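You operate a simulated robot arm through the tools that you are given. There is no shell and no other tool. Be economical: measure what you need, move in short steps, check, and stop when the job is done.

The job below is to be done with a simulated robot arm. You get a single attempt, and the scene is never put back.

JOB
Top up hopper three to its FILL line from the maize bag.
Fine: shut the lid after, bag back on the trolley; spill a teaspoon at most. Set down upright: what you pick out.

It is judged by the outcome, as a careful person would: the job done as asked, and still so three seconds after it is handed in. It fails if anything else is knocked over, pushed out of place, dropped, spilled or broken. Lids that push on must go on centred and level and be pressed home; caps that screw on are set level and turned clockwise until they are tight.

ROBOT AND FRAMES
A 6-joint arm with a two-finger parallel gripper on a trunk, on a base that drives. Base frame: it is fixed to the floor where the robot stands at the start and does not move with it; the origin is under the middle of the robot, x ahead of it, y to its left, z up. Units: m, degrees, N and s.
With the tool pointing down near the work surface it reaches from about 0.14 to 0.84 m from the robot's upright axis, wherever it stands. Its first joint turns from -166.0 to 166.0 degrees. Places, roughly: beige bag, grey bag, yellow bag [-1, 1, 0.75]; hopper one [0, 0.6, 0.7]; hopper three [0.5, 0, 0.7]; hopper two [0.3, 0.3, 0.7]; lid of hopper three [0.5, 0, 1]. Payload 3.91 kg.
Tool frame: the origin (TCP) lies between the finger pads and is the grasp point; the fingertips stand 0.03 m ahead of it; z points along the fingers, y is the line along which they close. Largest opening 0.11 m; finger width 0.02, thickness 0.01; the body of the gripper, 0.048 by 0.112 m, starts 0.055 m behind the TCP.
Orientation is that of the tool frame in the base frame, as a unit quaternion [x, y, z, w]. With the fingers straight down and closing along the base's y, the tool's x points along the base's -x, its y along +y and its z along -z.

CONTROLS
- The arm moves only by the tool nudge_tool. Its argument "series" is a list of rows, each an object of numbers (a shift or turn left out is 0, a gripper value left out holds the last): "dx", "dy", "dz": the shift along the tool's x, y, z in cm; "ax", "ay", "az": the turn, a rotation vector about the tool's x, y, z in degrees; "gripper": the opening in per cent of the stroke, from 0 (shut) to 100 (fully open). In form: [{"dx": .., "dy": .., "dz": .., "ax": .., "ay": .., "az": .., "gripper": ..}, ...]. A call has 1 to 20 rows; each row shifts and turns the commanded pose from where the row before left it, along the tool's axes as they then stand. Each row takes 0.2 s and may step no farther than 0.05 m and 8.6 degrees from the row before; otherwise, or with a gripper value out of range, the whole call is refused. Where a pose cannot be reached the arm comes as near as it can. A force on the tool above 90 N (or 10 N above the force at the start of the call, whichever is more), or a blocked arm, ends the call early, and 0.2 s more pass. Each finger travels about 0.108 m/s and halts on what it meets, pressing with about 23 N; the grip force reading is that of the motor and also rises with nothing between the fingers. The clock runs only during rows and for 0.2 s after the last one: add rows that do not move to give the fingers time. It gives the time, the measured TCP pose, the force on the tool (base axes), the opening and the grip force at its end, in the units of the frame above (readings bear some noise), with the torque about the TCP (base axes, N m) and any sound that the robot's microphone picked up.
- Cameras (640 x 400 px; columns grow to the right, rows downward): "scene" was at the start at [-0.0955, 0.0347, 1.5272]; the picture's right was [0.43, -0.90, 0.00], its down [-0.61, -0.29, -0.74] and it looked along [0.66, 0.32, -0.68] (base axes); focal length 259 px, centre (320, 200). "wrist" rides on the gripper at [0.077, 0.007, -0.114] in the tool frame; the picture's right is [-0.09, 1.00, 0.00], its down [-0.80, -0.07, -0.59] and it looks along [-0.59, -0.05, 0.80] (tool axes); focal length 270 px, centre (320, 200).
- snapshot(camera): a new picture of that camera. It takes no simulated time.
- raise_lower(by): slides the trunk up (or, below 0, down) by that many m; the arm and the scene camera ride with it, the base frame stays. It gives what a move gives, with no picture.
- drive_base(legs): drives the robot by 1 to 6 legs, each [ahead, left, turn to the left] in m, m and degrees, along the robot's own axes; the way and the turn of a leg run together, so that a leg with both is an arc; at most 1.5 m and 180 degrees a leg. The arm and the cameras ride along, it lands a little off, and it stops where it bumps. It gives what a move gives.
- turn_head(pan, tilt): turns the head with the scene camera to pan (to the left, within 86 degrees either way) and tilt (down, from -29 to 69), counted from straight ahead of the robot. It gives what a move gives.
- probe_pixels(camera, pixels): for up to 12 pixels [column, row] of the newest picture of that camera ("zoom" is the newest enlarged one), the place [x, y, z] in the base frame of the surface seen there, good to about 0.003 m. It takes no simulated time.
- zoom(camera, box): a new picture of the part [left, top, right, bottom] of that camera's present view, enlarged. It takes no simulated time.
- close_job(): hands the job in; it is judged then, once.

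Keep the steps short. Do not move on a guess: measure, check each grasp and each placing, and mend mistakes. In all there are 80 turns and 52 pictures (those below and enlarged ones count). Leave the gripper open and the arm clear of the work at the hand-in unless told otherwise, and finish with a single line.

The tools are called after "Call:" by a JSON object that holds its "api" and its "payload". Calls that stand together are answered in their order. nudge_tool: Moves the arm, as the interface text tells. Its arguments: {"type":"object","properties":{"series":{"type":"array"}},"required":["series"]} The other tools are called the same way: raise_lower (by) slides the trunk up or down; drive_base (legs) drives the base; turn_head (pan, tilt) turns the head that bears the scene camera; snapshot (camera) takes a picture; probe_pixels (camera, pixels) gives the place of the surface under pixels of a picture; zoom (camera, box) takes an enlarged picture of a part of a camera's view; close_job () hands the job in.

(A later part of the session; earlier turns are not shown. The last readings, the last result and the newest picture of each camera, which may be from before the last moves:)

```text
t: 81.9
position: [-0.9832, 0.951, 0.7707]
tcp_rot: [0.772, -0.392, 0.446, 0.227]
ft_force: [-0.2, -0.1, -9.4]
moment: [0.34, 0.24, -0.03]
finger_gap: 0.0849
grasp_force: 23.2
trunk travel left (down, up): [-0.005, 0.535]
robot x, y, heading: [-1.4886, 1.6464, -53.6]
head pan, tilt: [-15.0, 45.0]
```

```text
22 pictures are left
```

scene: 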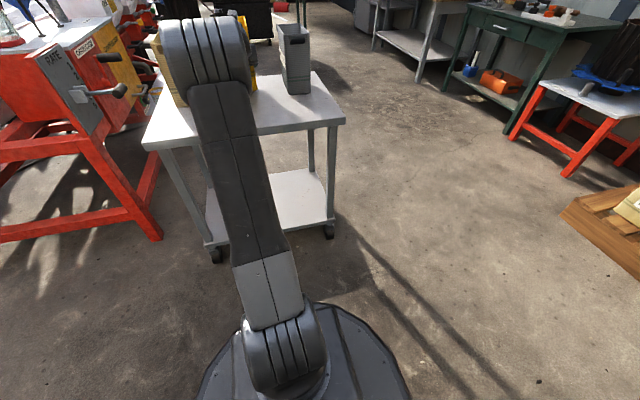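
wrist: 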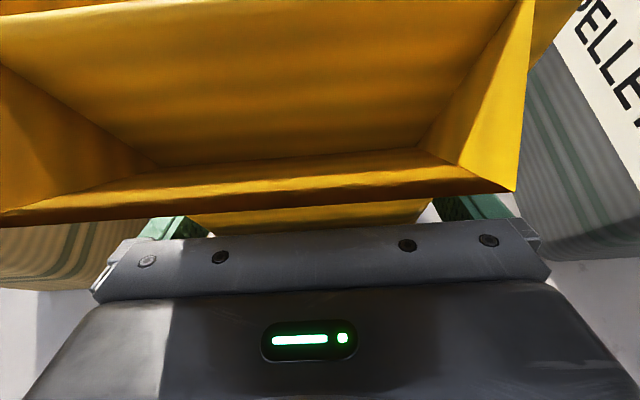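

The bag is lifted, at about 10 N (1 kg), and the grip is steady. I'll raise the trunk so the bag clears everything, then check how it hangs.

Call:
{"api": "raise_lower", "payload": {"by": 0.42}}

Call:
{"api": "snapshot", "payload": {"camera": "wrist"}}

```text
refused: 0.42 is not a number from -0.4 to 0.4
```

```text
21 pictures are left
```

wrist: 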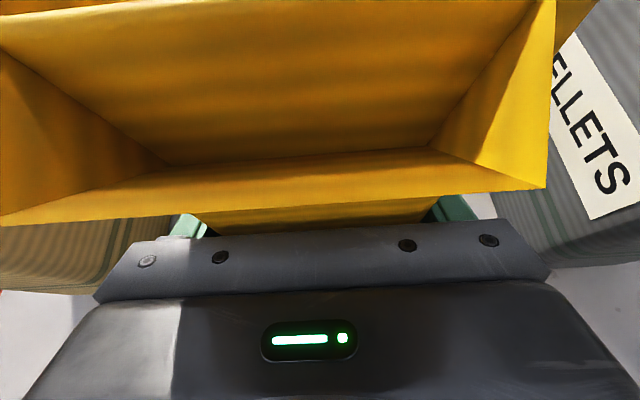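

The bag sits the same in the hand as before. Raising 0.40 m.

Call:
{"api": "raise_lower", "payload": {"by": 0.4}}

```text
t: 85.7
position: [-0.9833, 0.9499, 1.1703]
tcp_rot: [0.772, -0.393, 0.445, 0.226]
ft_force: [0.5, 1.1, -9.5]
moment: [0.35, 0.21, -0.02]
finger_gap: 0.085
grasp_force: 23.3
trunk travel left (down, up): [-0.405, 0.135]
robot x, y, heading: [-1.49, 1.6442, -53.4]
head pan, tilt: [-15.0, 45.0]
```

The bag's bottom is at about z 1.09, clear of everything. I'll drive back around the trolley's left end, first half, with the heading kept.

Call:
{"api": "drive_base", "payload": {"legs": [[0.062, -0.494, 0], [0.383, -0.408, 0], [1.151, -0.043, 0]]}}

Call:
{"api": "drive_base", "payload": {"legs": [[0, 0, 90]]}}

Call:
{"api": "turn_head", "payload": {"pan": 20, "tilt": 40}}

Call:
{"api": "snapshot", "payload": {"camera": "scene"}}

```text
t: 96.8
position: [-0.8075, -0.8796, 1.1711]
tcp_rot: [0.769, -0.399, 0.444, 0.229]
ft_force: [0.9, 0.4, -9.6]
moment: [0.32, 0.26, 0.0]
finger_gap: 0.0848
grasp_force: 22.8
trunk travel left (down, up): [-0.405, 0.135]
robot x, y, heading: [-1.3023, -0.1794, -54.3]
head pan, tilt: [-15.0, 45.0]
```

```text
t: 100.9
position: [-0.5879, 0.2998, 1.1699]
tcp_rot: [0.829, 0.251, 0.478, -0.145]
ft_force: [-0.2, -0.4, -9.3]
moment: [-0.22, 0.31, -0.01]
finger_gap: 0.0848
grasp_force: 22.8
trunk travel left (down, up): [-0.405, 0.135]
robot x, y, heading: [-1.3016, -0.1767, 34.1]
head pan, tilt: [-15.0, 45.0]
```

```text
t: 102.0
position: [-0.5873, 0.2991, 1.1704]
tcp_rot: [0.829, 0.251, 0.478, -0.146]
ft_force: [0.3, -1.5, -9.5]
moment: [-0.25, 0.29, 0.0]
finger_gap: 0.085
grasp_force: 22.8
trunk travel left (down, up): [-0.405, 0.135]
robot x, y, heading: [-1.3028, -0.1763, 34.0]
head pan, tilt: [20.0, 40.0]
```

```text
20 pictures are left
```

scene: 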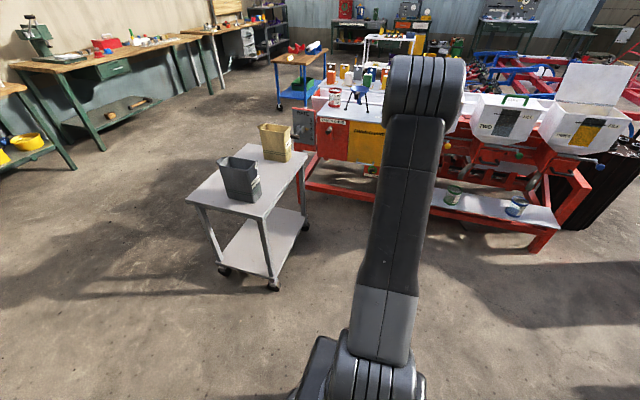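

The bag is secure, and hopper three stands open with its window visible at (587,132). I'll drive to a stand-off 1.15 m in front of it.

Call:
{"api": "drive_base", "payload": {"legs": [[0.461, -0.875, 2.4]]}}

Call:
{"api": "turn_head", "payload": {"pan": 15, "tilt": 40}}

Call:
{"api": "snapshot", "payload": {"camera": "scene"}}

```text
t: 107.1
position: [0.2755, -0.1241, 1.1698]
tcp_rot: [0.825, 0.265, 0.476, -0.153]
ft_force: [0.7, 0.3, -10.2]
moment: [-0.25, 0.33, -0.01]
finger_gap: 0.0848
grasp_force: 23.3
trunk travel left (down, up): [-0.405, 0.135]
robot x, y, heading: [-0.4226, -0.6268, 36.1]
head pan, tilt: [20.0, 40.0]
```

```text
t: 107.7
position: [0.2761, -0.1238, 1.1703]
tcp_rot: [0.825, 0.265, 0.475, -0.153]
ft_force: [-0.7, -0.7, -9.3]
moment: [-0.25, 0.31, 0.0]
finger_gap: 0.0848
grasp_force: 23.3
trunk travel left (down, up): [-0.405, 0.135]
robot x, y, heading: [-0.4201, -0.6284, 35.8]
head pan, tilt: [15.0, 40.0]
```

```text
19 pictures are left
```

scene: 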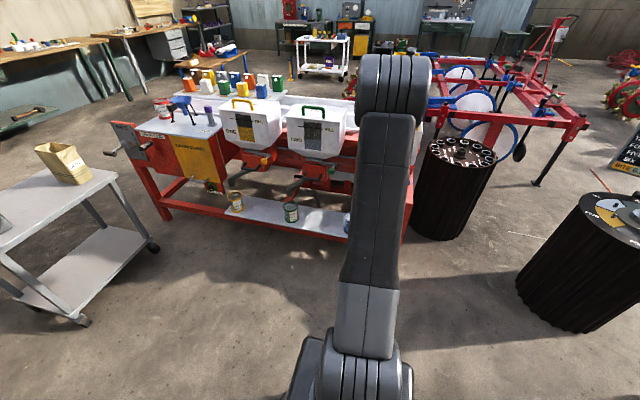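

The arm line is right on the hopper's middle (sideways error 1 mm). To pour I need a shorter reach, so I'll tip the bag 25°, which is safely below the pouring angle, and draw it in 0.28 m here in open space.

Call:
{"api": "nudge_tool", "payload": {"series": [{"ay": -4}, {"ay": -5}, {"ay": -6}, {"ay": -6}, {"ay": -4}, {"dx": -1.2, "dz": -0.8}, {"dx": -2.2, "dz": -1.5}, {"dx": -2.4, "dz": -1.7}, {"dx": -2.4, "dz": -1.7}, {"dx": -2.4, "dz": -1.7}, {"dx": -2.4, "dz": -1.7}, {"dx": -2.4, "dz": -1.7}, {"dx": -2.4, "dz": -1.7}, {"dx": -2.2, "dz": -1.5}, {"dx": -1.8, "dz": -1.2}, {"dx": -1, "dz": -0.7}, {}]}}

Call:
{"api": "snapshot", "payload": {"camera": "wrist"}}

```text
t: 111.3
position: [0.039, -0.2784, 1.1685]
tcp_rot: [0.908, 0.292, 0.286, -0.093]
ft_force: [-0.5, 0.5, -9.9]
moment: [-0.15, 0.2, 0.0]
finger_gap: 0.0845
grasp_force: 22.6
out of reach, approached as far as the arm can: row 4, 5
trunk travel left (down, up): [-0.405, 0.135]
robot x, y, heading: [-0.4249, -0.6209, 36.1]
head pan, tilt: [15.0, 40.0]
```

```text
18 pictures are left
```

wrist: 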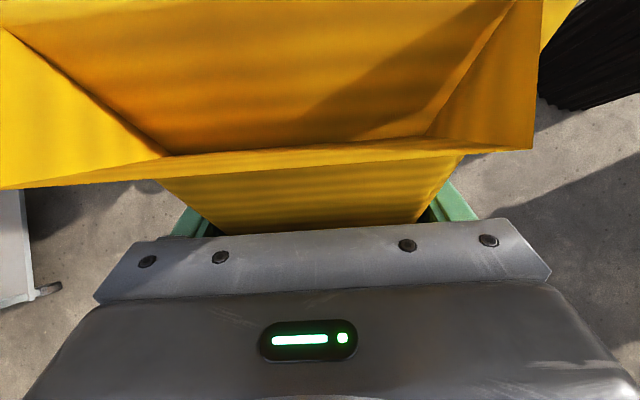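

The grip is fine but the tab looks shifted a little in the hand. I'll measure the bag's actual tilt from the back wall and tab.

Call:
{"api": "probe_pixels", "payload": {"camera": "wrist", "pixels": [[300, 172], [305, 225], [200, 195], [430, 170], [20, 185], [525, 148], [165, 152], [425, 132], [280, 30], [0, 30]]}}

```text
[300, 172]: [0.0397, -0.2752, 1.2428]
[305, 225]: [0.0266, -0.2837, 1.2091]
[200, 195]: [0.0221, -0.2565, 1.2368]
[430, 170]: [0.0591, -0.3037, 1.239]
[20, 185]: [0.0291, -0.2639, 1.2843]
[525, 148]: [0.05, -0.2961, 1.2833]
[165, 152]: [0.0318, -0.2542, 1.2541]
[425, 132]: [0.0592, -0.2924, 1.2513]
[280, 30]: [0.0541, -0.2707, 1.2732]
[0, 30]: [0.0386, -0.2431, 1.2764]
```

True tilt is 25°, so there is no slip. I'll drive 0.37 m ahead and 1.7 cm right, so the lip sits over the hopper's middle.

Call:
{"api": "drive_base", "payload": {"legs": [[0.37, -0.017, 0]]}}

Call:
{"api": "turn_head", "payload": {"pan": 0, "tilt": 55}}

Call:
{"api": "snapshot", "payload": {"camera": "scene"}}

```text
t: 113.7
position: [0.3513, -0.0784, 1.1674]
tcp_rot: [0.909, 0.288, 0.286, -0.091]
ft_force: [0.3, 0.4, -9.7]
moment: [-0.17, 0.25, -0.03]
finger_gap: 0.0847
grasp_force: 22.8
trunk travel left (down, up): [-0.405, 0.135]
robot x, y, heading: [-0.1107, -0.4262, 35.4]
head pan, tilt: [15.0, 40.0]
```

```text
t: 114.5
position: [0.3519, -0.0792, 1.1674]
tcp_rot: [0.909, 0.29, 0.285, -0.091]
ft_force: [0.1, 0.2, -9.6]
moment: [-0.16, 0.29, -0.03]
finger_gap: 0.085
grasp_force: 23.2
trunk travel left (down, up): [-0.405, 0.135]
robot x, y, heading: [-0.1135, -0.4187, 35.6]
head pan, tilt: [0.0, 55.0]
```

```text
17 pictures are left
```

scene: 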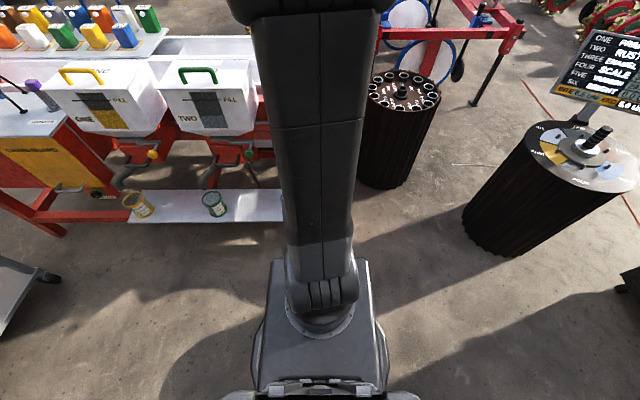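

TCP is at d=-0.185 and u=-0.008 relative to the hopper centre, as planned. I'll lower 12 cm and tip to 40°, still just short of pouring.

Call:
{"api": "nudge_tool", "payload": {"series": [{"dx": -1.4, "dz": 2}, {"dx": -1.4, "dz": 2}, {"dx": -1.4, "dz": 2}, {"dx": -1.4, "dz": 2}, {"dx": -1.4, "dz": 2}, {"ay": -5}, {"ay": -5}, {"ay": -5}, {}]}}

Call:
{"api": "snapshot", "payload": {"camera": "wrist"}}

```text
t: 116.5
position: [0.3502, -0.0788, 1.0453]
tcp_rot: [0.939, 0.299, 0.164, -0.053]
ft_force: [0.2, 0.5, -9.6]
moment: [-0.13, 0.14, 0.0]
finger_gap: 0.0848
grasp_force: 22.8
trunk travel left (down, up): [-0.405, 0.135]
robot x, y, heading: [-0.1141, -0.4199, 35.4]
head pan, tilt: [0.0, 55.0]
```

```text
16 pictures are left
```

wrist: 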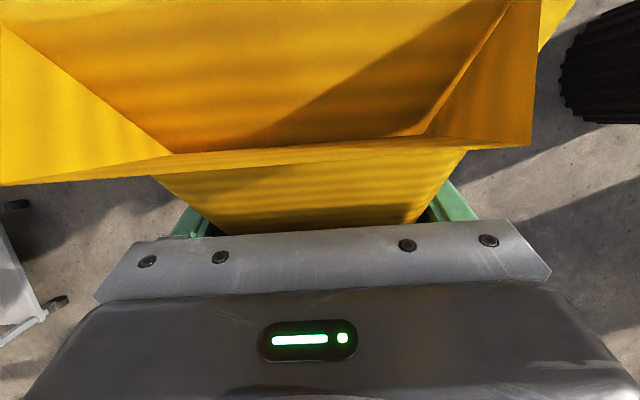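

At 40° the weight is still 9.6 N. I'll tip to 50° with the lip held in place over the hopper, wait, and read the weight.

Call:
{"api": "nudge_tool", "payload": {"series": [{"ay": -2.5, "dx": 0.18, "dz": -0.65}, {"ay": -2.5, "dx": 0.17, "dz": -0.65}, {"ay": -2.5, "dx": 0.17, "dz": -0.66}, {"ay": -2.5, "dx": 0.17, "dz": -0.67}, {}, {}, {}, {}, {}]}}

Call:
{"api": "nudge_tool", "payload": {"series": [{}]}}

```text
t: 118.5
position: [0.35, -0.0786, 1.0739]
tcp_rot: [0.95, 0.301, 0.082, -0.026]
ft_force: [1.3, 0.2, -9.6]
moment: [-0.07, 0.12, 0.01]
finger_gap: 0.0847
grasp_force: 23.1
trunk travel left (down, up): [-0.405, 0.135]
robot x, y, heading: [-0.1121, -0.4233, 35.5]
head pan, tilt: [0.0, 55.0]
```

```text
t: 118.9
position: [0.3515, -0.0789, 1.072]
tcp_rot: [0.95, 0.301, 0.083, -0.026]
ft_force: [-0.9, -0.2, -9.5]
moment: [-0.11, 0.13, 0.01]
finger_gap: 0.0848
grasp_force: 22.8
trunk travel left (down, up): [-0.405, 0.135]
robot x, y, heading: [-0.1118, -0.4262, 35.6]
head pan, tilt: [0.0, 55.0]
```

No flow yet. On to 57°.

Call:
{"api": "nudge_tool", "payload": {"series": [{"ay": -2.3, "dx": 0.15, "dz": -0.6}, {"ay": -2.3, "dx": 0.15, "dz": -0.6}, {"ay": -2.4, "dx": 0.15, "dz": -0.62}, {}, {}, {}, {}]}}

Call:
{"api": "nudge_tool", "payload": {"series": [{}]}}

```text
t: 120.5
position: [0.3525, -0.078, 1.092]
tcp_rot: [0.953, 0.303, 0.024, -0.006]
ft_force: [-0.1, 1.2, -9.9]
moment: [-0.08, 0.08, 0.04]
finger_gap: 0.0847
grasp_force: 23.2
trunk travel left (down, up): [-0.405, 0.135]
robot x, y, heading: [-0.1121, -0.4248, 35.7]
head pan, tilt: [0.0, 55.0]
```

```text
t: 120.9
position: [0.3502, -0.0782, 1.091]
tcp_rot: [0.953, 0.302, 0.025, -0.008]
ft_force: [0.2, 0.1, -9.9]
moment: [-0.04, 0.06, -0.03]
finger_gap: 0.0849
grasp_force: 23.1
trunk travel left (down, up): [-0.405, 0.135]
robot x, y, heading: [-0.111, -0.4217, 35.7]
head pan, tilt: [0.0, 55.0]
```

Still 9.9 N. On to 62°.

Call:
{"api": "nudge_tool", "payload": {"series": [{"ay": -2.5, "dx": 0.17, "dz": -0.64}, {"ay": -2.5, "dx": 0.17, "dz": -0.64}, {}, {}, {}, {}]}}

Call:
{"api": "nudge_tool", "payload": {"series": [{}]}}

```text
t: 122.3
position: [0.3535, -0.0751, 1.1044]
tcp_rot: [0.953, 0.302, -0.017, 0.005]
ft_force: [-0.3, 0.5, -9.3]
moment: [-0.03, 0.06, -0.02]
finger_gap: 0.0849
grasp_force: 23.2
trunk travel left (down, up): [-0.405, 0.135]
robot x, y, heading: [-0.1098, -0.4222, 35.4]
head pan, tilt: [0.0, 55.0]
```

```text
t: 122.7
position: [0.3529, -0.0755, 1.1029]
tcp_rot: [0.953, 0.302, -0.018, 0.006]
ft_force: [-0.4, -0.5, -9.8]
moment: [0.0, 0.05, 0.01]
finger_gap: 0.085
grasp_force: 22.6
trunk travel left (down, up): [-0.405, 0.135]
robot x, y, heading: [-0.1113, -0.4215, 35.9]
head pan, tilt: [0.0, 55.0]
```

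No flow at 62°. I'll step in smaller increments to 67°.

Call:
{"api": "nudge_tool", "payload": {"series": [{"ay": -2.5, "dx": 0.18, "dz": -0.64}, {}, {}, {"ay": -2.5, "dx": 0.18, "dz": -0.64}, {}, {}, {}]}}

Call:
{"api": "nudge_tool", "payload": {"series": [{}]}}

Call:
{"api": "snapshot", "payload": {"camera": "wrist"}}

```text
t: 124.3
position: [0.357, -0.0739, 1.1164]
tcp_rot: [0.952, 0.301, -0.06, 0.019]
ft_force: [0.2, -0.1, -9.5]
moment: [0.01, -0.03, -0.02]
finger_gap: 0.0848
grasp_force: 23.3
trunk travel left (down, up): [-0.405, 0.135]
robot x, y, heading: [-0.1161, -0.4228, 35.6]
head pan, tilt: [0.0, 55.0]
```

```text
t: 124.7
position: [0.3583, -0.0734, 1.1168]
tcp_rot: [0.951, 0.302, -0.059, 0.019]
ft_force: [-1.0, -0.5, -9.1]
moment: [0.05, -0.01, -0.01]
finger_gap: 0.0848
grasp_force: 23.1
trunk travel left (down, up): [-0.405, 0.135]
robot x, y, heading: [-0.1096, -0.4211, 35.5]
head pan, tilt: [0.0, 55.0]
```

```text
15 pictures are left
```

wrist: 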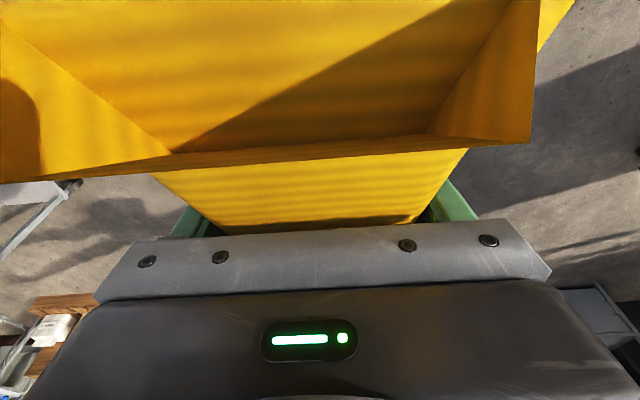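

Possibly the start of flow (9.1-9.5 N). Slowly on to 72°.

Call:
{"api": "nudge_tool", "payload": {"series": [{"ay": -2.5, "dx": 0.18, "dz": -0.65}, {}, {}, {"ay": -2.5, "dx": 0.2, "dz": -0.65}, {}, {}, {}]}}

Call:
{"api": "nudge_tool", "payload": {"series": [{}]}}

```text
t: 126.3
position: [0.3625, -0.0703, 1.1282]
tcp_rot: [0.948, 0.301, -0.099, 0.032]
ft_force: [0.0, 0.7, -9.5]
moment: [0.03, -0.03, 0.03]
finger_gap: 0.085
grasp_force: 22.8
trunk travel left (down, up): [-0.405, 0.135]
robot x, y, heading: [-0.1105, -0.4222, 35.3]
head pan, tilt: [0.0, 55.0]
```

```text
t: 126.7
position: [0.3627, -0.069, 1.1297]
tcp_rot: [0.948, 0.301, -0.1, 0.032]
ft_force: [0.7, -0.4, -9.2]
moment: [0.06, -0.04, -0.02]
finger_gap: 0.0846
grasp_force: 23.0
trunk travel left (down, up): [-0.405, 0.135]
robot x, y, heading: [-0.1151, -0.4209, 35.3]
head pan, tilt: [0.0, 55.0]
```

On to 77°, in 1.7° steps.

Call:
{"api": "nudge_tool", "payload": {"series": [{"ay": -1.7, "dx": 0.12, "dz": -0.44}, {}, {}, {"ay": -1.7, "dx": 0.12, "dz": -0.44}, {}, {}, {"ay": -1.7, "dx": 0.12, "dz": -0.44}, {}, {}]}}

Call:
{"api": "nudge_tool", "payload": {"series": [{}]}}

```text
t: 128.7
position: [0.368, -0.0663, 1.1417]
tcp_rot: [0.942, 0.299, -0.143, 0.044]
ft_force: [-0.2, -0.1, -7.9]
moment: [0.02, -0.06, 0.03]
finger_gap: 0.0849
grasp_force: 23.1
trunk travel left (down, up): [-0.405, 0.135]
robot x, y, heading: [-0.1124, -0.4187, 35.6]
head pan, tilt: [0.0, 55.0]
```

```text
t: 129.1
position: [0.3675, -0.066, 1.1403]
tcp_rot: [0.942, 0.3, -0.142, 0.044]
ft_force: [0.3, -0.2, -7.8]
moment: [0.05, -0.09, 0.02]
finger_gap: 0.0847
grasp_force: 23.3
trunk travel left (down, up): [-0.405, 0.135]
robot x, y, heading: [-0.1088, -0.4213, 35.3]
head pan, tilt: [0.0, 55.0]
```

About 1.8 N (≈0.18 kg) has poured, roughly half of my estimate. I'll tip 1.5° more, slowly.

Call:
{"api": "nudge_tool", "payload": {"series": [{"ay": -0.8, "dx": 0.06, "dz": -0.2}, {}, {}, {}, {"ay": -0.8, "dx": 0.06, "dz": -0.2}, {}, {}, {}, {}]}}

Call:
{"api": "nudge_tool", "payload": {"series": [{}]}}

```text
t: 131.1
position: [0.3699, -0.067, 1.1435]
tcp_rot: [0.94, 0.299, -0.155, 0.048]
ft_force: [-0.6, -0.5, -7.4]
moment: [0.04, -0.07, -0.02]
finger_gap: 0.0848
grasp_force: 22.0
trunk travel left (down, up): [-0.405, 0.135]
robot x, y, heading: [-0.1148, -0.4217, 35.5]
head pan, tilt: [0.0, 55.0]
```

```text
t: 131.5
position: [0.3711, -0.0655, 1.1439]
tcp_rot: [0.94, 0.299, -0.156, 0.049]
ft_force: [0.1, 0.2, -7.8]
moment: [0.01, -0.06, 0.0]
finger_gap: 0.0848
grasp_force: 23.1
trunk travel left (down, up): [-0.405, 0.135]
robot x, y, heading: [-0.1093, -0.4195, 35.4]
head pan, tilt: [0.0, 55.0]
```

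About 2 N is out. Another 2.5° in small steps.

Call:
{"api": "nudge_tool", "payload": {"series": [{"ay": -0.9, "dx": 0.06, "dz": -0.22}, {}, {}, {}, {"ay": -0.9, "dx": 0.06, "dz": -0.22}, {}, {}, {}, {"ay": -0.8, "dx": 0.06, "dz": -0.2}, {}, {}, {}, {}]}}

Call:
{"api": "nudge_tool", "payload": {"series": [{}]}}

```text
t: 134.3
position: [0.3636, -0.0708, 1.1336]
tcp_rot: [0.937, 0.299, -0.174, 0.055]
ft_force: [0.1, -0.3, -7.2]
moment: [0.09, -0.03, 0.0]
finger_gap: 0.0846
grasp_force: 23.6
out of reach, approached as far as the arm can: row 1, 5, 9
trunk travel left (down, up): [-0.405, 0.135]
robot x, y, heading: [-0.1114, -0.42, 35.6]
head pan, tilt: [0.0, 55.0]
```

```text
t: 134.7
position: [0.3646, -0.0696, 1.1328]
tcp_rot: [0.937, 0.298, -0.173, 0.055]
ft_force: [0.1, -1.4, -6.8]
moment: [0.05, -0.03, -0.01]
finger_gap: 0.0847
grasp_force: 22.9
trunk travel left (down, up): [-0.405, 0.135]
robot x, y, heading: [-0.1085, -0.4229, 35.7]
head pan, tilt: [0.0, 55.0]
```

Weight ≈7.0 N, so about 2.6 N is out, and the arm is at its reach limit. I'll tip back to 45° to stop the flow and raise it.

Call:
{"api": "nudge_tool", "payload": {"series": [{"ay": 6}, {"ay": 6}, {"ay": 6}, {"ay": 6}, {"ay": 6}, {"ay": 6}, {}, {}, {"dz": -3}, {"dz": -3}, {"dz": -3}, {}]}}

Call:
{"api": "nudge_tool", "payload": {"series": [{}]}}

```text
t: 137.3
position: [0.3444, -0.082, 1.2206]
tcp_rot: [0.945, 0.3, 0.122, -0.039]
ft_force: [-0.4, -0.2, -7.4]
moment: [-0.05, 0.14, -0.01]
finger_gap: 0.0847
grasp_force: 23.6
trunk travel left (down, up): [-0.405, 0.135]
robot x, y, heading: [-0.1141, -0.4221, 35.5]
head pan, tilt: [0.0, 55.0]
```

```text
t: 137.7
position: [0.3457, -0.0831, 1.2209]
tcp_rot: [0.945, 0.3, 0.122, -0.039]
ft_force: [-0.7, -0.7, -6.5]
moment: [-0.07, 0.07, -0.01]
finger_gap: 0.0846
grasp_force: 23.2
trunk travel left (down, up): [-0.405, 0.135]
robot x, y, heading: [-0.1118, -0.419, 35.5]
head pan, tilt: [0.0, 55.0]
```

I'll swing the base 35° to the right so the scene camera can see the hopper, then look.

Call:
{"api": "drive_base", "payload": {"legs": [[0, 0, -35]]}}

Call:
{"api": "turn_head", "payload": {"pan": 40, "tilt": 40}}

Call:
{"api": "zoom", "payload": {"camera": "scene", "box": [190, 110, 510, 310]}}

```text
t: 139.7
position: [0.4575, -0.4028, 1.2197]
tcp_rot: [0.992, 0.005, 0.127, -0.001]
ft_force: [-0.7, 0.4, -6.3]
moment: [0.02, 0.12, 0.02]
finger_gap: 0.0847
grasp_force: 23.1
trunk travel left (down, up): [-0.405, 0.135]
robot x, y, heading: [-0.1113, -0.4219, 0.8]
head pan, tilt: [0.0, 55.0]
```

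```text
t: 140.8
position: [0.4577, -0.4039, 1.2213]
tcp_rot: [0.992, 0.004, 0.129, -0.002]
ft_force: [0.5, 0.6, -6.6]
moment: [-0.01, 0.14, 0.03]
finger_gap: 0.0845
grasp_force: 23.2
trunk travel left (down, up): [-0.405, 0.135]
robot x, y, heading: [-0.108, -0.4209, 1.1]
head pan, tilt: [40.0, 40.0]
```

```text
2.00 times, centred on (350, 210) of scene
```

zoom: 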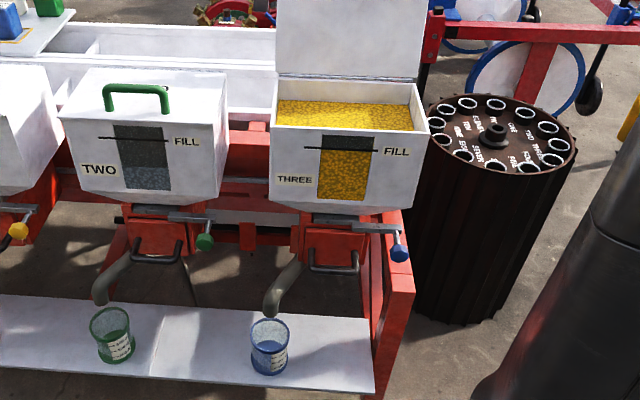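

No spill visible, and the outlet cup below looks unaffected. I'll zoom in tightly on the window and measure the grain surface.

Call:
{"api": "probe_pixels", "payload": {"camera": "zoom", "pixels": [[290, 118], [320, 118], [350, 118], [380, 122], [400, 122], [340, 106], [380, 108], [300, 106], [345, 150], [345, 145], [345, 139], [300, 150]]}}

Call:
{"api": "zoom", "payload": {"camera": "scene", "box": [315, 135, 415, 218]}}

```text
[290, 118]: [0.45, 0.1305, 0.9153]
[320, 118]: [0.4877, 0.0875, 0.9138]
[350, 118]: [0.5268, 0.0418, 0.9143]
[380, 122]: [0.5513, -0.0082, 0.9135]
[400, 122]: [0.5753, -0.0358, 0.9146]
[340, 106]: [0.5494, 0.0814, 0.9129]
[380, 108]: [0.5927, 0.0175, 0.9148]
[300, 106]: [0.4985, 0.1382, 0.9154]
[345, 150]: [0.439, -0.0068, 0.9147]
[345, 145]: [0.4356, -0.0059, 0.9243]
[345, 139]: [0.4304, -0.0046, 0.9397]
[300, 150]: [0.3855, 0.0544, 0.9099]
```

```text
4.82 times, centred on (365, 176) of scene
```

zoom: 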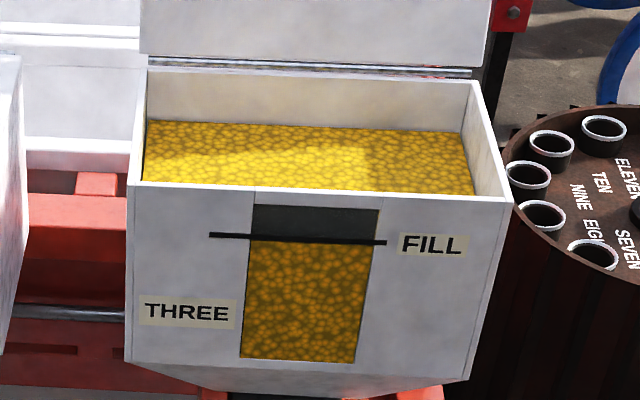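

Call:
{"api": "probe_pixels", "payload": {"camera": "zoom", "pixels": [[230, 236], [310, 239], [375, 242], [310, 233], [310, 245], [310, 252], [280, 246], [345, 248], [250, 160], [400, 165], [310, 225], [310, 211]]}}

```text
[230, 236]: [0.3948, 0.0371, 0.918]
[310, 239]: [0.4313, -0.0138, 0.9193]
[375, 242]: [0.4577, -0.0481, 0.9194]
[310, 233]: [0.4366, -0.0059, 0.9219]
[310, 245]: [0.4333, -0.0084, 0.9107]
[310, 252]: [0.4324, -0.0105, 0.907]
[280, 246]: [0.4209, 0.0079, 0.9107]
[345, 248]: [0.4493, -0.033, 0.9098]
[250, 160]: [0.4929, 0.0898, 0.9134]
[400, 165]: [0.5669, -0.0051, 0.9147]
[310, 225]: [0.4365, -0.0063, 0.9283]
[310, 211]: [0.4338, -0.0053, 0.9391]
```

The grain is level at z≈0.9143 and the line is at ≈0.920, so about 1.6 N more is needed, down to roughly 5.1 N on the gauge. To gain reach I'll raise the trunk 0.1 m and draw the arm in and down by the same amount before swinging back.

Call:
{"api": "raise_lower", "payload": {"by": 0.1}}

Call:
{"api": "nudge_tool", "payload": {"series": [{"dx": -1.5, "dz": 0.9}, {"dx": -1.8, "dz": 1}, {"dx": -1.8, "dz": 1}, {"dx": -1.8, "dz": 1}, {"dx": -1.8, "dz": 1}, {"dx": -1.8, "dz": 1}, {"dx": -1.8, "dz": 1.1}, {}]}}

Call:
{"api": "drive_base", "payload": {"legs": [[0, 0, 34.8], [0.1, 0, 0]]}}

```text
t: 142.1
position: [0.4584, -0.4022, 1.3193]
tcp_rot: [0.992, 0.005, 0.127, -0.002]
ft_force: [0.5, -0.1, -6.5]
moment: [-0.01, 0.13, 0.02]
finger_gap: 0.085
grasp_force: 22.9
trunk travel left (down, up): [-0.505, 0.035]
robot x, y, heading: [-0.1112, -0.4227, 0.7]
head pan, tilt: [40.0, 40.0]
```

```text
t: 143.9
position: [0.3561, -0.4049, 1.2192]
tcp_rot: [0.992, 0.005, 0.127, -0.001]
ft_force: [-0.4, 0.7, -7.1]
moment: [-0.01, 0.08, -0.02]
finger_gap: 0.0848
grasp_force: 23.2
trunk travel left (down, up): [-0.505, 0.035]
robot x, y, heading: [-0.1127, -0.4229, 0.8]
head pan, tilt: [40.0, 40.0]
```

```text
t: 146.8
position: [0.3427, -0.0753, 1.2197]
tcp_rot: [0.944, 0.305, 0.121, -0.039]
ft_force: [1.0, 0.7, -7.4]
moment: [-0.05, 0.1, 0.01]
finger_gap: 0.0849
grasp_force: 22.8
trunk travel left (down, up): [-0.505, 0.035]
robot x, y, heading: [-0.0295, -0.3607, 36.0]
head pan, tilt: [40.0, 40.0]
```

Aligned again (d=-0.19, u=0). I'll tip to 72° and lower the lip to z≈1.055.

Call:
{"api": "nudge_tool", "payload": {"series": [{"ay": -6.8}, {"ay": -6.8}, {"ay": -6.7}, {"ay": -6.7}, {"dx": 1.4, "dz": 2.7}, {"dx": 1.4, "dz": 2.8}, {"dx": 1.4, "dz": 2.8}, {}]}}

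Call:
{"api": "nudge_tool", "payload": {"series": [{"ay": -2, "dx": 0.14, "dz": -0.5}, {"ay": -2, "dx": 0.14, "dz": -0.5}, {"ay": -2, "dx": 0.14, "dz": -0.5}, {"ay": -2, "dx": 0.14, "dz": -0.5}, {}, {}, {}]}}

Call:
{"api": "nudge_tool", "payload": {"series": [{}]}}

```text
t: 148.6
position: [0.36, -0.0634, 1.1281]
tcp_rot: [0.946, 0.306, -0.103, 0.033]
ft_force: [-0.3, -0.2, -6.7]
moment: [0.03, -0.03, -0.03]
finger_gap: 0.0849
grasp_force: 23.6
trunk travel left (down, up): [-0.505, 0.035]
robot x, y, heading: [-0.0314, -0.3628, 36.1]
head pan, tilt: [40.0, 40.0]
```

```text
t: 150.2
position: [0.3688, -0.0571, 1.1472]
tcp_rot: [0.936, 0.304, -0.169, 0.054]
ft_force: [-0.3, 0.5, -7.6]
moment: [0.05, -0.07, -0.01]
finger_gap: 0.0849
grasp_force: 23.0
trunk travel left (down, up): [-0.505, 0.035]
robot x, y, heading: [-0.0325, -0.3608, 36.0]
head pan, tilt: [40.0, 40.0]
```

```text
t: 150.6
position: [0.3691, -0.0569, 1.1472]
tcp_rot: [0.936, 0.303, -0.169, 0.054]
ft_force: [0.6, 0.6, -6.7]
moment: [0.07, -0.06, 0.0]
finger_gap: 0.0848
grasp_force: 23.1
trunk travel left (down, up): [-0.505, 0.035]
robot x, y, heading: [-0.031, -0.3611, 35.9]
head pan, tilt: [40.0, 40.0]
```

At 80° the weight is ≈6.9 N, as before. Now +2.5°, with several readings.

Call:
{"api": "nudge_tool", "payload": {"series": [{"ay": -1.25, "dx": 0.08, "dz": -0.3}, {}, {}, {"ay": -1.25, "dx": 0.08, "dz": -0.3}, {}, {}, {}]}}

Call:
{"api": "nudge_tool", "payload": {"series": [{}]}}

Call:
{"api": "nudge_tool", "payload": {"series": [{}]}}

Call:
{"api": "nudge_tool", "payload": {"series": [{}]}}

```text
t: 152.2
position: [0.3732, -0.0545, 1.1503]
tcp_rot: [0.932, 0.302, -0.189, 0.061]
ft_force: [0.0, 0.6, -7.1]
moment: [0.09, -0.09, 0.0]
finger_gap: 0.0848
grasp_force: 22.8
trunk travel left (down, up): [-0.505, 0.035]
robot x, y, heading: [-0.0317, -0.3612, 36.1]
head pan, tilt: [40.0, 40.0]
```

```text
t: 152.6
position: [0.3722, -0.0539, 1.1519]
tcp_rot: [0.932, 0.302, -0.189, 0.061]
ft_force: [-0.1, -1.0, -7.2]
moment: [0.03, -0.05, 0.01]
finger_gap: 0.0849
grasp_force: 22.7
trunk travel left (down, up): [-0.505, 0.035]
robot x, y, heading: [-0.0286, -0.3616, 36.3]
head pan, tilt: [40.0, 40.0]
```

```text
t: 153.0
position: [0.3718, -0.0551, 1.1507]
tcp_rot: [0.932, 0.302, -0.188, 0.062]
ft_force: [0.0, -0.3, -6.9]
moment: [0.04, -0.07, -0.03]
finger_gap: 0.0847
grasp_force: 22.8
trunk travel left (down, up): [-0.505, 0.035]
robot x, y, heading: [-0.0326, -0.3665, 36.3]
head pan, tilt: [40.0, 40.0]
```

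```text
t: 153.4
position: [0.3719, -0.0547, 1.1517]
tcp_rot: [0.932, 0.301, -0.189, 0.062]
ft_force: [-0.2, -0.4, -7.2]
moment: [0.05, -0.08, -0.01]
finger_gap: 0.0848
grasp_force: 23.2
trunk travel left (down, up): [-0.505, 0.035]
robot x, y, heading: [-0.0308, -0.3602, 36.1]
head pan, tilt: [40.0, 40.0]
```

7.1 N, so no further flow yet. +3° more, in stages.

Call:
{"api": "nudge_tool", "payload": {"series": [{"ay": -1, "dx": 0.07, "dz": -0.25}, {}, {}, {"ay": -1, "dx": 0.07, "dz": -0.25}, {}, {}, {"ay": -1, "dx": 0.07, "dz": -0.25}, {}, {}, {}]}}

Call:
{"api": "nudge_tool", "payload": {"series": [{}]}}

Call:
{"api": "nudge_tool", "payload": {"series": [{}]}}

Call:
{"api": "nudge_tool", "payload": {"series": [{}]}}

```text
t: 155.6
position: [0.3765, -0.0511, 1.159]
tcp_rot: [0.927, 0.301, -0.213, 0.068]
ft_force: [-0.4, 0.5, -6.5]
moment: [0.11, -0.11, 0.0]
finger_gap: 0.0848
grasp_force: 23.1
trunk travel left (down, up): [-0.505, 0.035]
robot x, y, heading: [-0.0295, -0.3628, 36.2]
head pan, tilt: [40.0, 40.0]
```

```text
t: 156.0
position: [0.3759, -0.0523, 1.158]
tcp_rot: [0.927, 0.3, -0.213, 0.069]
ft_force: [-0.1, -0.8, -6.2]
moment: [0.04, -0.08, -0.01]
finger_gap: 0.0849
grasp_force: 23.4
trunk travel left (down, up): [-0.505, 0.035]
robot x, y, heading: [-0.0336, -0.3642, 36.2]
head pan, tilt: [40.0, 40.0]
```

```text
t: 156.4
position: [0.3754, -0.052, 1.1573]
tcp_rot: [0.927, 0.3, -0.213, 0.068]
ft_force: [0.6, 0.3, -6.1]
moment: [0.05, -0.06, 0.01]
finger_gap: 0.0847
grasp_force: 23.6
trunk travel left (down, up): [-0.505, 0.035]
robot x, y, heading: [-0.0323, -0.362, 36.1]
head pan, tilt: [40.0, 40.0]
```

```text
t: 156.8
position: [0.3749, -0.0511, 1.1581]
tcp_rot: [0.927, 0.3, -0.213, 0.068]
ft_force: [-0.3, -0.2, -6.9]
moment: [0.06, -0.1, 0.0]
finger_gap: 0.085
grasp_force: 22.7
trunk travel left (down, up): [-0.505, 0.035]
robot x, y, heading: [-0.0317, -0.3589, 36.1]
head pan, tilt: [40.0, 40.0]
```

≈6.4 N, so 0.6 N more has gone in. +3° again.

Call:
{"api": "nudge_tool", "payload": {"series": [{"ay": -1, "dx": 0.07, "dz": -0.22}, {}, {}, {"ay": -1, "dx": 0.07, "dz": -0.22}, {}, {}, {"ay": -1, "dx": 0.07, "dz": -0.22}, {}, {}, {}]}}

Call:
{"api": "nudge_tool", "payload": {"series": [{}]}}

Call:
{"api": "nudge_tool", "payload": {"series": [{}]}}

Call:
{"api": "nudge_tool", "payload": {"series": [{}]}}

```text
t: 159.0
position: [0.3803, -0.0492, 1.1613]
tcp_rot: [0.921, 0.298, -0.238, 0.076]
ft_force: [0.3, -0.2, -5.0]
moment: [0.06, -0.06, 0.01]
finger_gap: 0.0849
grasp_force: 23.5
trunk travel left (down, up): [-0.505, 0.035]
robot x, y, heading: [-0.0294, -0.3614, 36.1]
head pan, tilt: [40.0, 40.0]
```

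```text
t: 159.4
position: [0.3794, -0.0473, 1.1626]
tcp_rot: [0.921, 0.299, -0.237, 0.077]
ft_force: [0.2, -0.1, -5.9]
moment: [0.04, -0.07, -0.01]
finger_gap: 0.0849
grasp_force: 23.0
trunk travel left (down, up): [-0.505, 0.035]
robot x, y, heading: [-0.0342, -0.3652, 36.3]
head pan, tilt: [40.0, 40.0]
```

```text
t: 159.8
position: [0.3795, -0.0492, 1.163]
tcp_rot: [0.922, 0.298, -0.237, 0.076]
ft_force: [-0.2, -0.2, -5.0]
moment: [0.07, -0.1, 0.03]
finger_gap: 0.0849
grasp_force: 23.0
trunk travel left (down, up): [-0.505, 0.035]
robot x, y, heading: [-0.0317, -0.3657, 36.2]
head pan, tilt: [40.0, 40.0]
```

```text
t: 160.2
position: [0.3794, -0.0484, 1.1623]
tcp_rot: [0.921, 0.299, -0.238, 0.077]
ft_force: [-0.5, -0.2, -5.8]
moment: [0.06, -0.08, 0.02]
finger_gap: 0.0846
grasp_force: 23.0
trunk travel left (down, up): [-0.505, 0.035]
robot x, y, heading: [-0.0297, -0.3599, 36.3]
head pan, tilt: [40.0, 40.0]
```

Mean ≈5.4 N, which is the target. I'll tip back to 45°, raise, swing right and check the level.

Call:
{"api": "nudge_tool", "payload": {"series": [{"ay": 7.3}, {"ay": 7.3}, {"ay": 7.3}, {"ay": 7.3}, {"ay": 7.3}, {"ay": 7.3}, {}, {"dz": -3}, {"dz": -3}, {"dz": -1.5}, {}]}}

Call:
{"api": "drive_base", "payload": {"legs": [[-0.1, 0, 0], [0, 0, -35]]}}

Call:
{"api": "zoom", "payload": {"camera": "scene", "box": [290, 125, 430, 228]}}

```text
t: 162.6
position: [0.3636, -0.0578, 1.2353]
tcp_rot: [0.943, 0.306, 0.123, -0.04]
ft_force: [0.3, 0.0, -5.2]
moment: [-0.06, 0.11, 0.01]
finger_gap: 0.0847
grasp_force: 23.0
trunk travel left (down, up): [-0.505, 0.035]
robot x, y, heading: [-0.0306, -0.3603, 35.8]
head pan, tilt: [40.0, 40.0]
```

```text
t: 165.4
position: [0.3873, -0.3964, 1.2353]
tcp_rot: [0.991, 0.01, 0.13, -0.002]
ft_force: [0.1, -0.1, -5.4]
moment: [-0.01, 0.1, 0.02]
finger_gap: 0.0848
grasp_force: 22.9
trunk travel left (down, up): [-0.505, 0.035]
robot x, y, heading: [-0.1138, -0.4179, 1.7]
head pan, tilt: [40.0, 40.0]
```

```text
3.88 times, centred on (360, 176) of scene
```

zoom: 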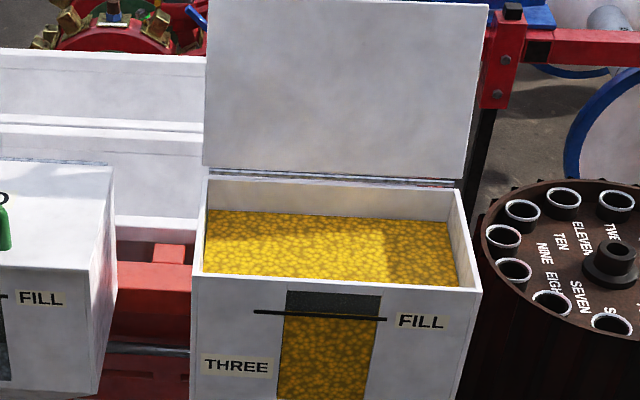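

Call:
{"api": "probe_pixels", "payload": {"camera": "zoom", "pixels": [[230, 250], [280, 250], [330, 250], [380, 255], [420, 260], [300, 230], [400, 235], [350, 265], [270, 313], [320, 316], [370, 319], [240, 235]]}}

Call:
{"api": "zoom", "payload": {"camera": "scene", "box": [340, 195, 400, 235]}}

```text
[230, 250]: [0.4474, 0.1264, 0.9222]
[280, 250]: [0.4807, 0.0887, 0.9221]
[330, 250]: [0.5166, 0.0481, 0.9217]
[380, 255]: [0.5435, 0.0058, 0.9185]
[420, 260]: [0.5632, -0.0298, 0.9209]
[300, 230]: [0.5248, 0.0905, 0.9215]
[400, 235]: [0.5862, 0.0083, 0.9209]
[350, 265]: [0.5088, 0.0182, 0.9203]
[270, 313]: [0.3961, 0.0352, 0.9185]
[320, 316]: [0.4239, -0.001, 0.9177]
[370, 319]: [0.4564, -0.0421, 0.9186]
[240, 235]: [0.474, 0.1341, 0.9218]
```

```text
10.00 times, centred on (370, 215) of scene
```

zoom: 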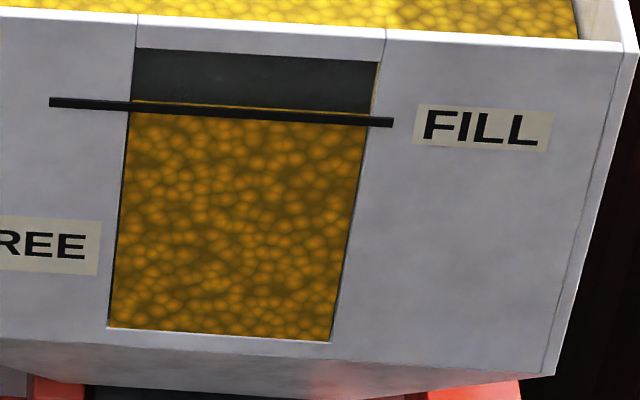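

The surface is at z≈0.921, right at the line all across the window, so the filling is done with no spill in sight. Now the bag goes back: I'll turn left towards the trolley here, drive to its front side, then extend and right the bag while it is high.

Call:
{"api": "drive_base", "payload": {"legs": [[0, 0, 124.3], [0.714, -0.101, 0]]}}

Call:
{"api": "nudge_tool", "payload": {"series": [{"dx": 2, "dz": 0.5}, {"dx": 3.6, "dz": 0.96}, {"dx": 3.6, "dz": 0.96}, {"dx": 3.6, "dz": 0.96}, {"dx": 3.6, "dz": 0.96}, {"dx": 3.6, "dz": 0.96}, {"dx": 3.6, "dz": 0.96}, {"dx": 3.6, "dz": 0.96}, {"dx": 2.4, "dz": 0.6}, {"ay": 5}, {"ay": 7}, {"ay": 7}, {"ay": 7}, {"ay": 7}, {"ay": 7}, {"ay": 4}, {}]}}

Call:
{"api": "turn_head", "payload": {"pan": 30, "tilt": 50}}

Call:
{"api": "snapshot", "payload": {"camera": "scene"}}

```text
t: 174.3
position: [-0.6833, 0.6358, 1.2346]
tcp_rot: [0.477, 0.869, 0.062, -0.114]
ft_force: [-0.4, 0.7, -5.9]
moment: [-0.09, -0.07, 0.04]
finger_gap: 0.0847
grasp_force: 22.5
trunk travel left (down, up): [-0.505, 0.035]
robot x, y, heading: [-0.4036, 0.22, 122.6]
head pan, tilt: [40.0, 40.0]
```

```text
t: 177.9
position: [-0.8542, 0.8903, 1.2343]
tcp_rot: [0.419, 0.763, 0.236, -0.432]
ft_force: [0.0, -0.4, -5.8]
moment: [-0.24, -0.11, -0.01]
finger_gap: 0.0848
grasp_force: 23.1
out of reach, approached as far as the arm can: row 9
trunk travel left (down, up): [-0.505, 0.035]
robot x, y, heading: [-0.4044, 0.224, 122.7]
head pan, tilt: [40.0, 40.0]
```

```text
t: 178.6
position: [-0.8535, 0.8905, 1.2348]
tcp_rot: [0.419, 0.763, 0.236, -0.431]
ft_force: [0.4, 0.1, -6.1]
moment: [-0.23, -0.13, 0.01]
finger_gap: 0.0846
grasp_force: 23.4
trunk travel left (down, up): [-0.505, 0.035]
robot x, y, heading: [-0.4014, 0.2276, 122.7]
head pan, tilt: [30.0, 50.0]
```

```text
10 pictures are left
```

scene: 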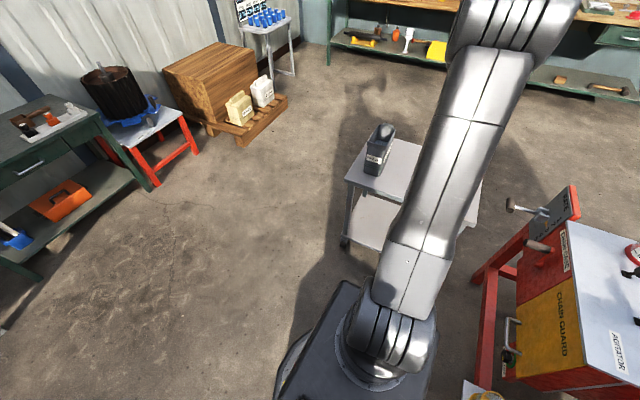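

The bag is upright at θ≈1°. TCP is at (-0.854, 0.890) and the target is about (-0.935, 0.883). I'll correct with a small drive and lower part-way, staying above the other bags.

Call:
{"api": "drive_base", "payload": {"legs": [[0.036, 0.03, 3]]}}

Call:
{"api": "raise_lower", "payload": {"by": -0.29}}

Call:
{"api": "snapshot", "payload": {"camera": "scene"}}

```text
t: 179.5
position: [-0.9334, 0.8791, 1.2333]
tcp_rot: [0.399, 0.775, 0.225, -0.436]
ft_force: [-0.6, 0.3, -6.0]
moment: [-0.19, -0.16, 0.0]
finger_gap: 0.0849
grasp_force: 22.7
trunk travel left (down, up): [-0.505, 0.035]
robot x, y, heading: [-0.45, 0.2392, 126.0]
head pan, tilt: [30.0, 50.0]
```

```text
t: 182.4
position: [-0.9331, 0.8776, 0.9449]
tcp_rot: [0.399, 0.774, 0.225, -0.438]
ft_force: [0.2, 0.0, -5.0]
moment: [-0.19, -0.17, 0.01]
finger_gap: 0.0844
grasp_force: 22.8
trunk travel left (down, up): [-0.215, 0.325]
robot x, y, heading: [-0.4447, 0.2372, 125.8]
head pan, tilt: [30.0, 50.0]
```

```text
9 pictures are left
```

scene: 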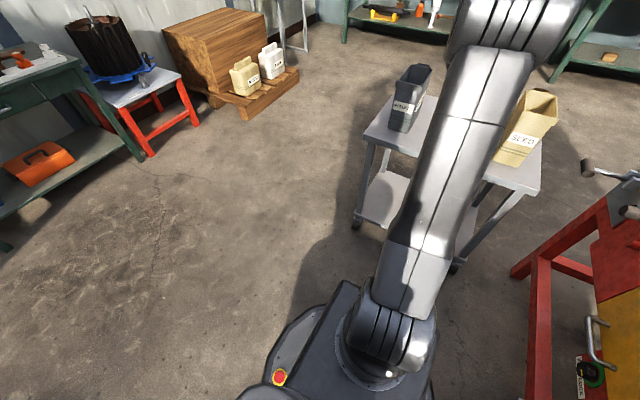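

Over the free spot between the grey and beige bags, well clear of both. I'll lower with the trunk to about 1.5 cm above the surface, then touch down with small arm steps.

Call:
{"api": "raise_lower", "payload": {"by": -0.187}}

Call:
{"api": "nudge_tool", "payload": {"series": [{"dx": -0.35, "dz": 0.2}, {"dx": -0.35, "dz": 0.2}, {"dx": -0.26, "dz": 0.15}, {}]}}

Call:
{"api": "nudge_tool", "payload": {"series": [{"dx": -0.17, "dz": 0.1}, {"dx": -0.17, "dz": 0.1}, {}]}}

```text
t: 184.5
position: [-0.9329, 0.8781, 0.756]
tcp_rot: [0.4, 0.774, 0.225, -0.437]
ft_force: [0.2, 0.1, -5.6]
moment: [-0.16, -0.12, 0.01]
finger_gap: 0.0844
grasp_force: 22.8
trunk travel left (down, up): [-0.028, 0.512]
robot x, y, heading: [-0.4506, 0.2379, 125.9]
head pan, tilt: [30.0, 50.0]
```

```text
t: 185.5
position: [-0.9329, 0.877, 0.7469]
tcp_rot: [0.399, 0.775, 0.224, -0.437]
ft_force: [-0.2, 0.7, -3.4]
moment: [0.03, -0.01, 0.04]
finger_gap: 0.0845
grasp_force: 23.0
trunk travel left (down, up): [-0.028, 0.512]
robot x, y, heading: [-0.4439, 0.238, 125.7]
head pan, tilt: [30.0, 50.0]
```

```text
t: 186.3
position: [-0.931, 0.8765, 0.7451]
tcp_rot: [0.399, 0.773, 0.226, -0.439]
ft_force: [3.3, -5.1, 7.2]
moment: [0.78, 0.22, -0.02]
finger_gap: 0.0852
grasp_force: 23.0
trunk travel left (down, up): [-0.028, 0.512]
robot x, y, heading: [-0.4467, 0.2357, 125.7]
head pan, tilt: [30.0, 50.0]
```

The bag is down (force has turned to +7 N). I'll release slowly, wait, then back out level, the same way the grip went in.

Call:
{"api": "nudge_tool", "payload": {"series": [{"gripper": 80}, {"gripper": 90}, {"gripper": 100}, {"gripper": 100}, {"gripper": 100}]}}

Call:
{"api": "nudge_tool", "payload": {"series": [{"dx": -0.5, "dz": -0.87}, {"dx": -1, "dz": -1.73}, {"dx": -1.25, "dz": -2.17}, {"dx": -1.25, "dz": -2.17}, {"dx": -1.25, "dz": -2.17}, {}]}}

Call:
{"api": "snapshot", "payload": {"camera": "wrist"}}

```text
t: 187.5
position: [-0.9327, 0.8779, 0.7432]
tcp_rot: [0.4, 0.773, 0.226, -0.437]
ft_force: [0.2, 0.3, 0.2]
moment: [-0.02, -0.01, 0.02]
finger_gap: 0.1103
grasp_force: 0.2
trunk travel left (down, up): [-0.028, 0.512]
robot x, y, heading: [-0.4464, 0.2352, 125.7]
head pan, tilt: [30.0, 50.0]
```

```text
t: 188.9
position: [-0.871, 0.7892, 0.7472]
tcp_rot: [0.399, 0.774, 0.225, -0.437]
ft_force: [0.3, 0.5, -0.3]
moment: [0.01, 0.0, 0.0]
finger_gap: 0.1098
grasp_force: 0.0
trunk travel left (down, up): [-0.028, 0.512]
robot x, y, heading: [-0.4482, 0.2346, 126.0]
head pan, tilt: [30.0, 50.0]
```

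```text
8 pictures are left
```

wrist: 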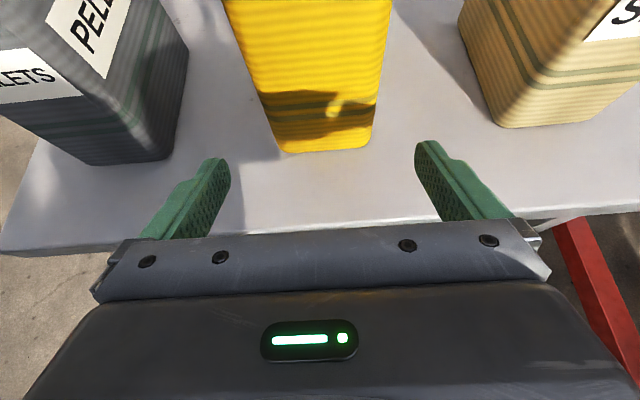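

The bag stands upright in its place with its neighbours untouched. Next is the lid: raise, right the tool (untilt 60°, turn 90°), back off, and return to hopper three.

Call:
{"api": "raise_lower", "payload": {"by": 0.4}}

Call:
{"api": "raise_lower", "payload": {"by": 0.11}}

Call:
{"api": "nudge_tool", "payload": {"series": [{"ay": -7.5}, {"ay": -7.5}, {"ay": -7.5}, {"ay": -7.5}, {"ay": -7.5}, {"ay": -7.5}, {"ay": -7.5}, {"ay": -7.3}, {"az": 8.2}, {"az": 8.2}, {"az": 8.2}, {"az": 8.2}, {"az": 8.2}, {"az": 8.2}, {"az": 8.2}, {"az": 8.2}, {"az": 8.2}, {"az": 8.2}, {"az": 8}, {}]}}

Call:
{"api": "drive_base", "payload": {"legs": [[-0.6, 0, 0], [0, 0, -89.6], [0.103, -0.12, 0]]}}

Call:
{"api": "snapshot", "payload": {"camera": "wrist"}}

```text
t: 192.7
position: [-0.8711, 0.7901, 1.146]
tcp_rot: [0.399, 0.774, 0.225, -0.437]
ft_force: [0.2, 0.1, -0.2]
moment: [-0.01, 0.02, 0.01]
finger_gap: 0.1099
grasp_force: 0.0
trunk travel left (down, up): [-0.428, 0.112]
robot x, y, heading: [-0.4455, 0.237, 125.9]
head pan, tilt: [30.0, 50.0]
```

```text
t: 194.1
position: [-0.8704, 0.7905, 1.2556]
tcp_rot: [0.4, 0.773, 0.225, -0.438]
ft_force: [0.0, 0.1, 0.7]
moment: [0.02, -0.01, -0.01]
finger_gap: 0.1098
grasp_force: 0.1
trunk travel left (down, up): [-0.538, 0.002]
robot x, y, heading: [-0.4457, 0.2348, 126.0]
head pan, tilt: [30.0, 50.0]
```

```text
t: 198.3
position: [-0.8706, 0.7906, 1.255]
tcp_rot: [0.953, 0.304, 0.003, 0.007]
ft_force: [0.5, -0.1, 0.9]
moment: [0.02, 0.0, 0.01]
finger_gap: 0.1097
grasp_force: 0.1
out of reach, approached as far as the arm can: row 1
trunk travel left (down, up): [-0.538, 0.002]
robot x, y, heading: [-0.4479, 0.2345, 125.7]
head pan, tilt: [30.0, 50.0]
```

```text
t: 206.6
position: [0.6178, 0.1271, 1.2561]
tcp_rot: [0.886, -0.463, -0.004, 0.007]
ft_force: [-0.2, -0.1, 0.1]
moment: [0.02, 0.0, -0.02]
finger_gap: 0.1099
grasp_force: 0.0
trunk travel left (down, up): [-0.538, 0.002]
robot x, y, heading: [0.0594, -0.292, 35.2]
head pan, tilt: [30.0, 50.0]
```

```text
7 pictures are left
```

wrist: 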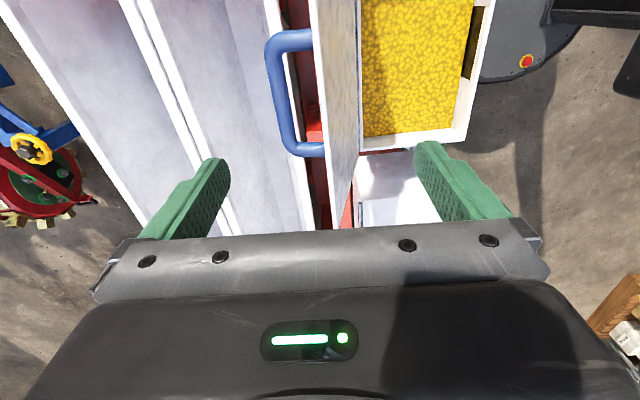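

The lid handle is at (280,95). I'll measure it, and move above the pose where I released it earlier with the fingers set to 26%.

Call:
{"api": "probe_pixels", "payload": {"camera": "wrist", "pixels": [[276, 70], [280, 95], [286, 120], [270, 85], [288, 88], [320, 100], [340, 150], [420, 80]]}}

Call:
{"api": "nudge_tool", "payload": {"series": [{"az": -1.6, "gripper": 26}, {"dy": -1.7, "dx": -0.2}, {"dy": -1.7, "dx": -0.2}, {}, {}]}}

Call:
{"api": "snapshot", "payload": {"camera": "wrist"}}

```text
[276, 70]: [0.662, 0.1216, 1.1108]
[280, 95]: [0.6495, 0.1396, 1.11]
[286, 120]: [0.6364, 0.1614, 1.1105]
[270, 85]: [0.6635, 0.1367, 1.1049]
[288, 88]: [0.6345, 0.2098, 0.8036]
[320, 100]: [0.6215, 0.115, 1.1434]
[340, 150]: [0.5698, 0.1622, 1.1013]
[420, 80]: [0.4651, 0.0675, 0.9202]
```

```text
t: 207.8
position: [0.6407, 0.1516, 1.2543]
tcp_rot: [0.893, -0.449, -0.005, 0.006]
ft_force: [-0.4, 0.3, -0.2]
moment: [-0.02, 0.02, -0.01]
finger_gap: 0.0287
grasp_force: 0.0
trunk travel left (down, up): [-0.538, 0.002]
robot x, y, heading: [0.0547, -0.2897, 35.5]
head pan, tilt: [30.0, 50.0]
```

```text
6 pictures are left
```

wrist: 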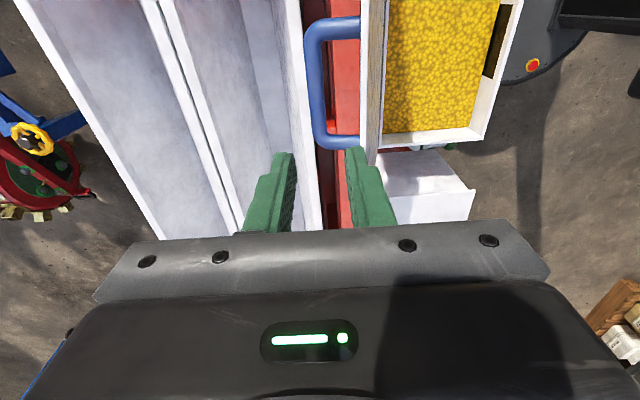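

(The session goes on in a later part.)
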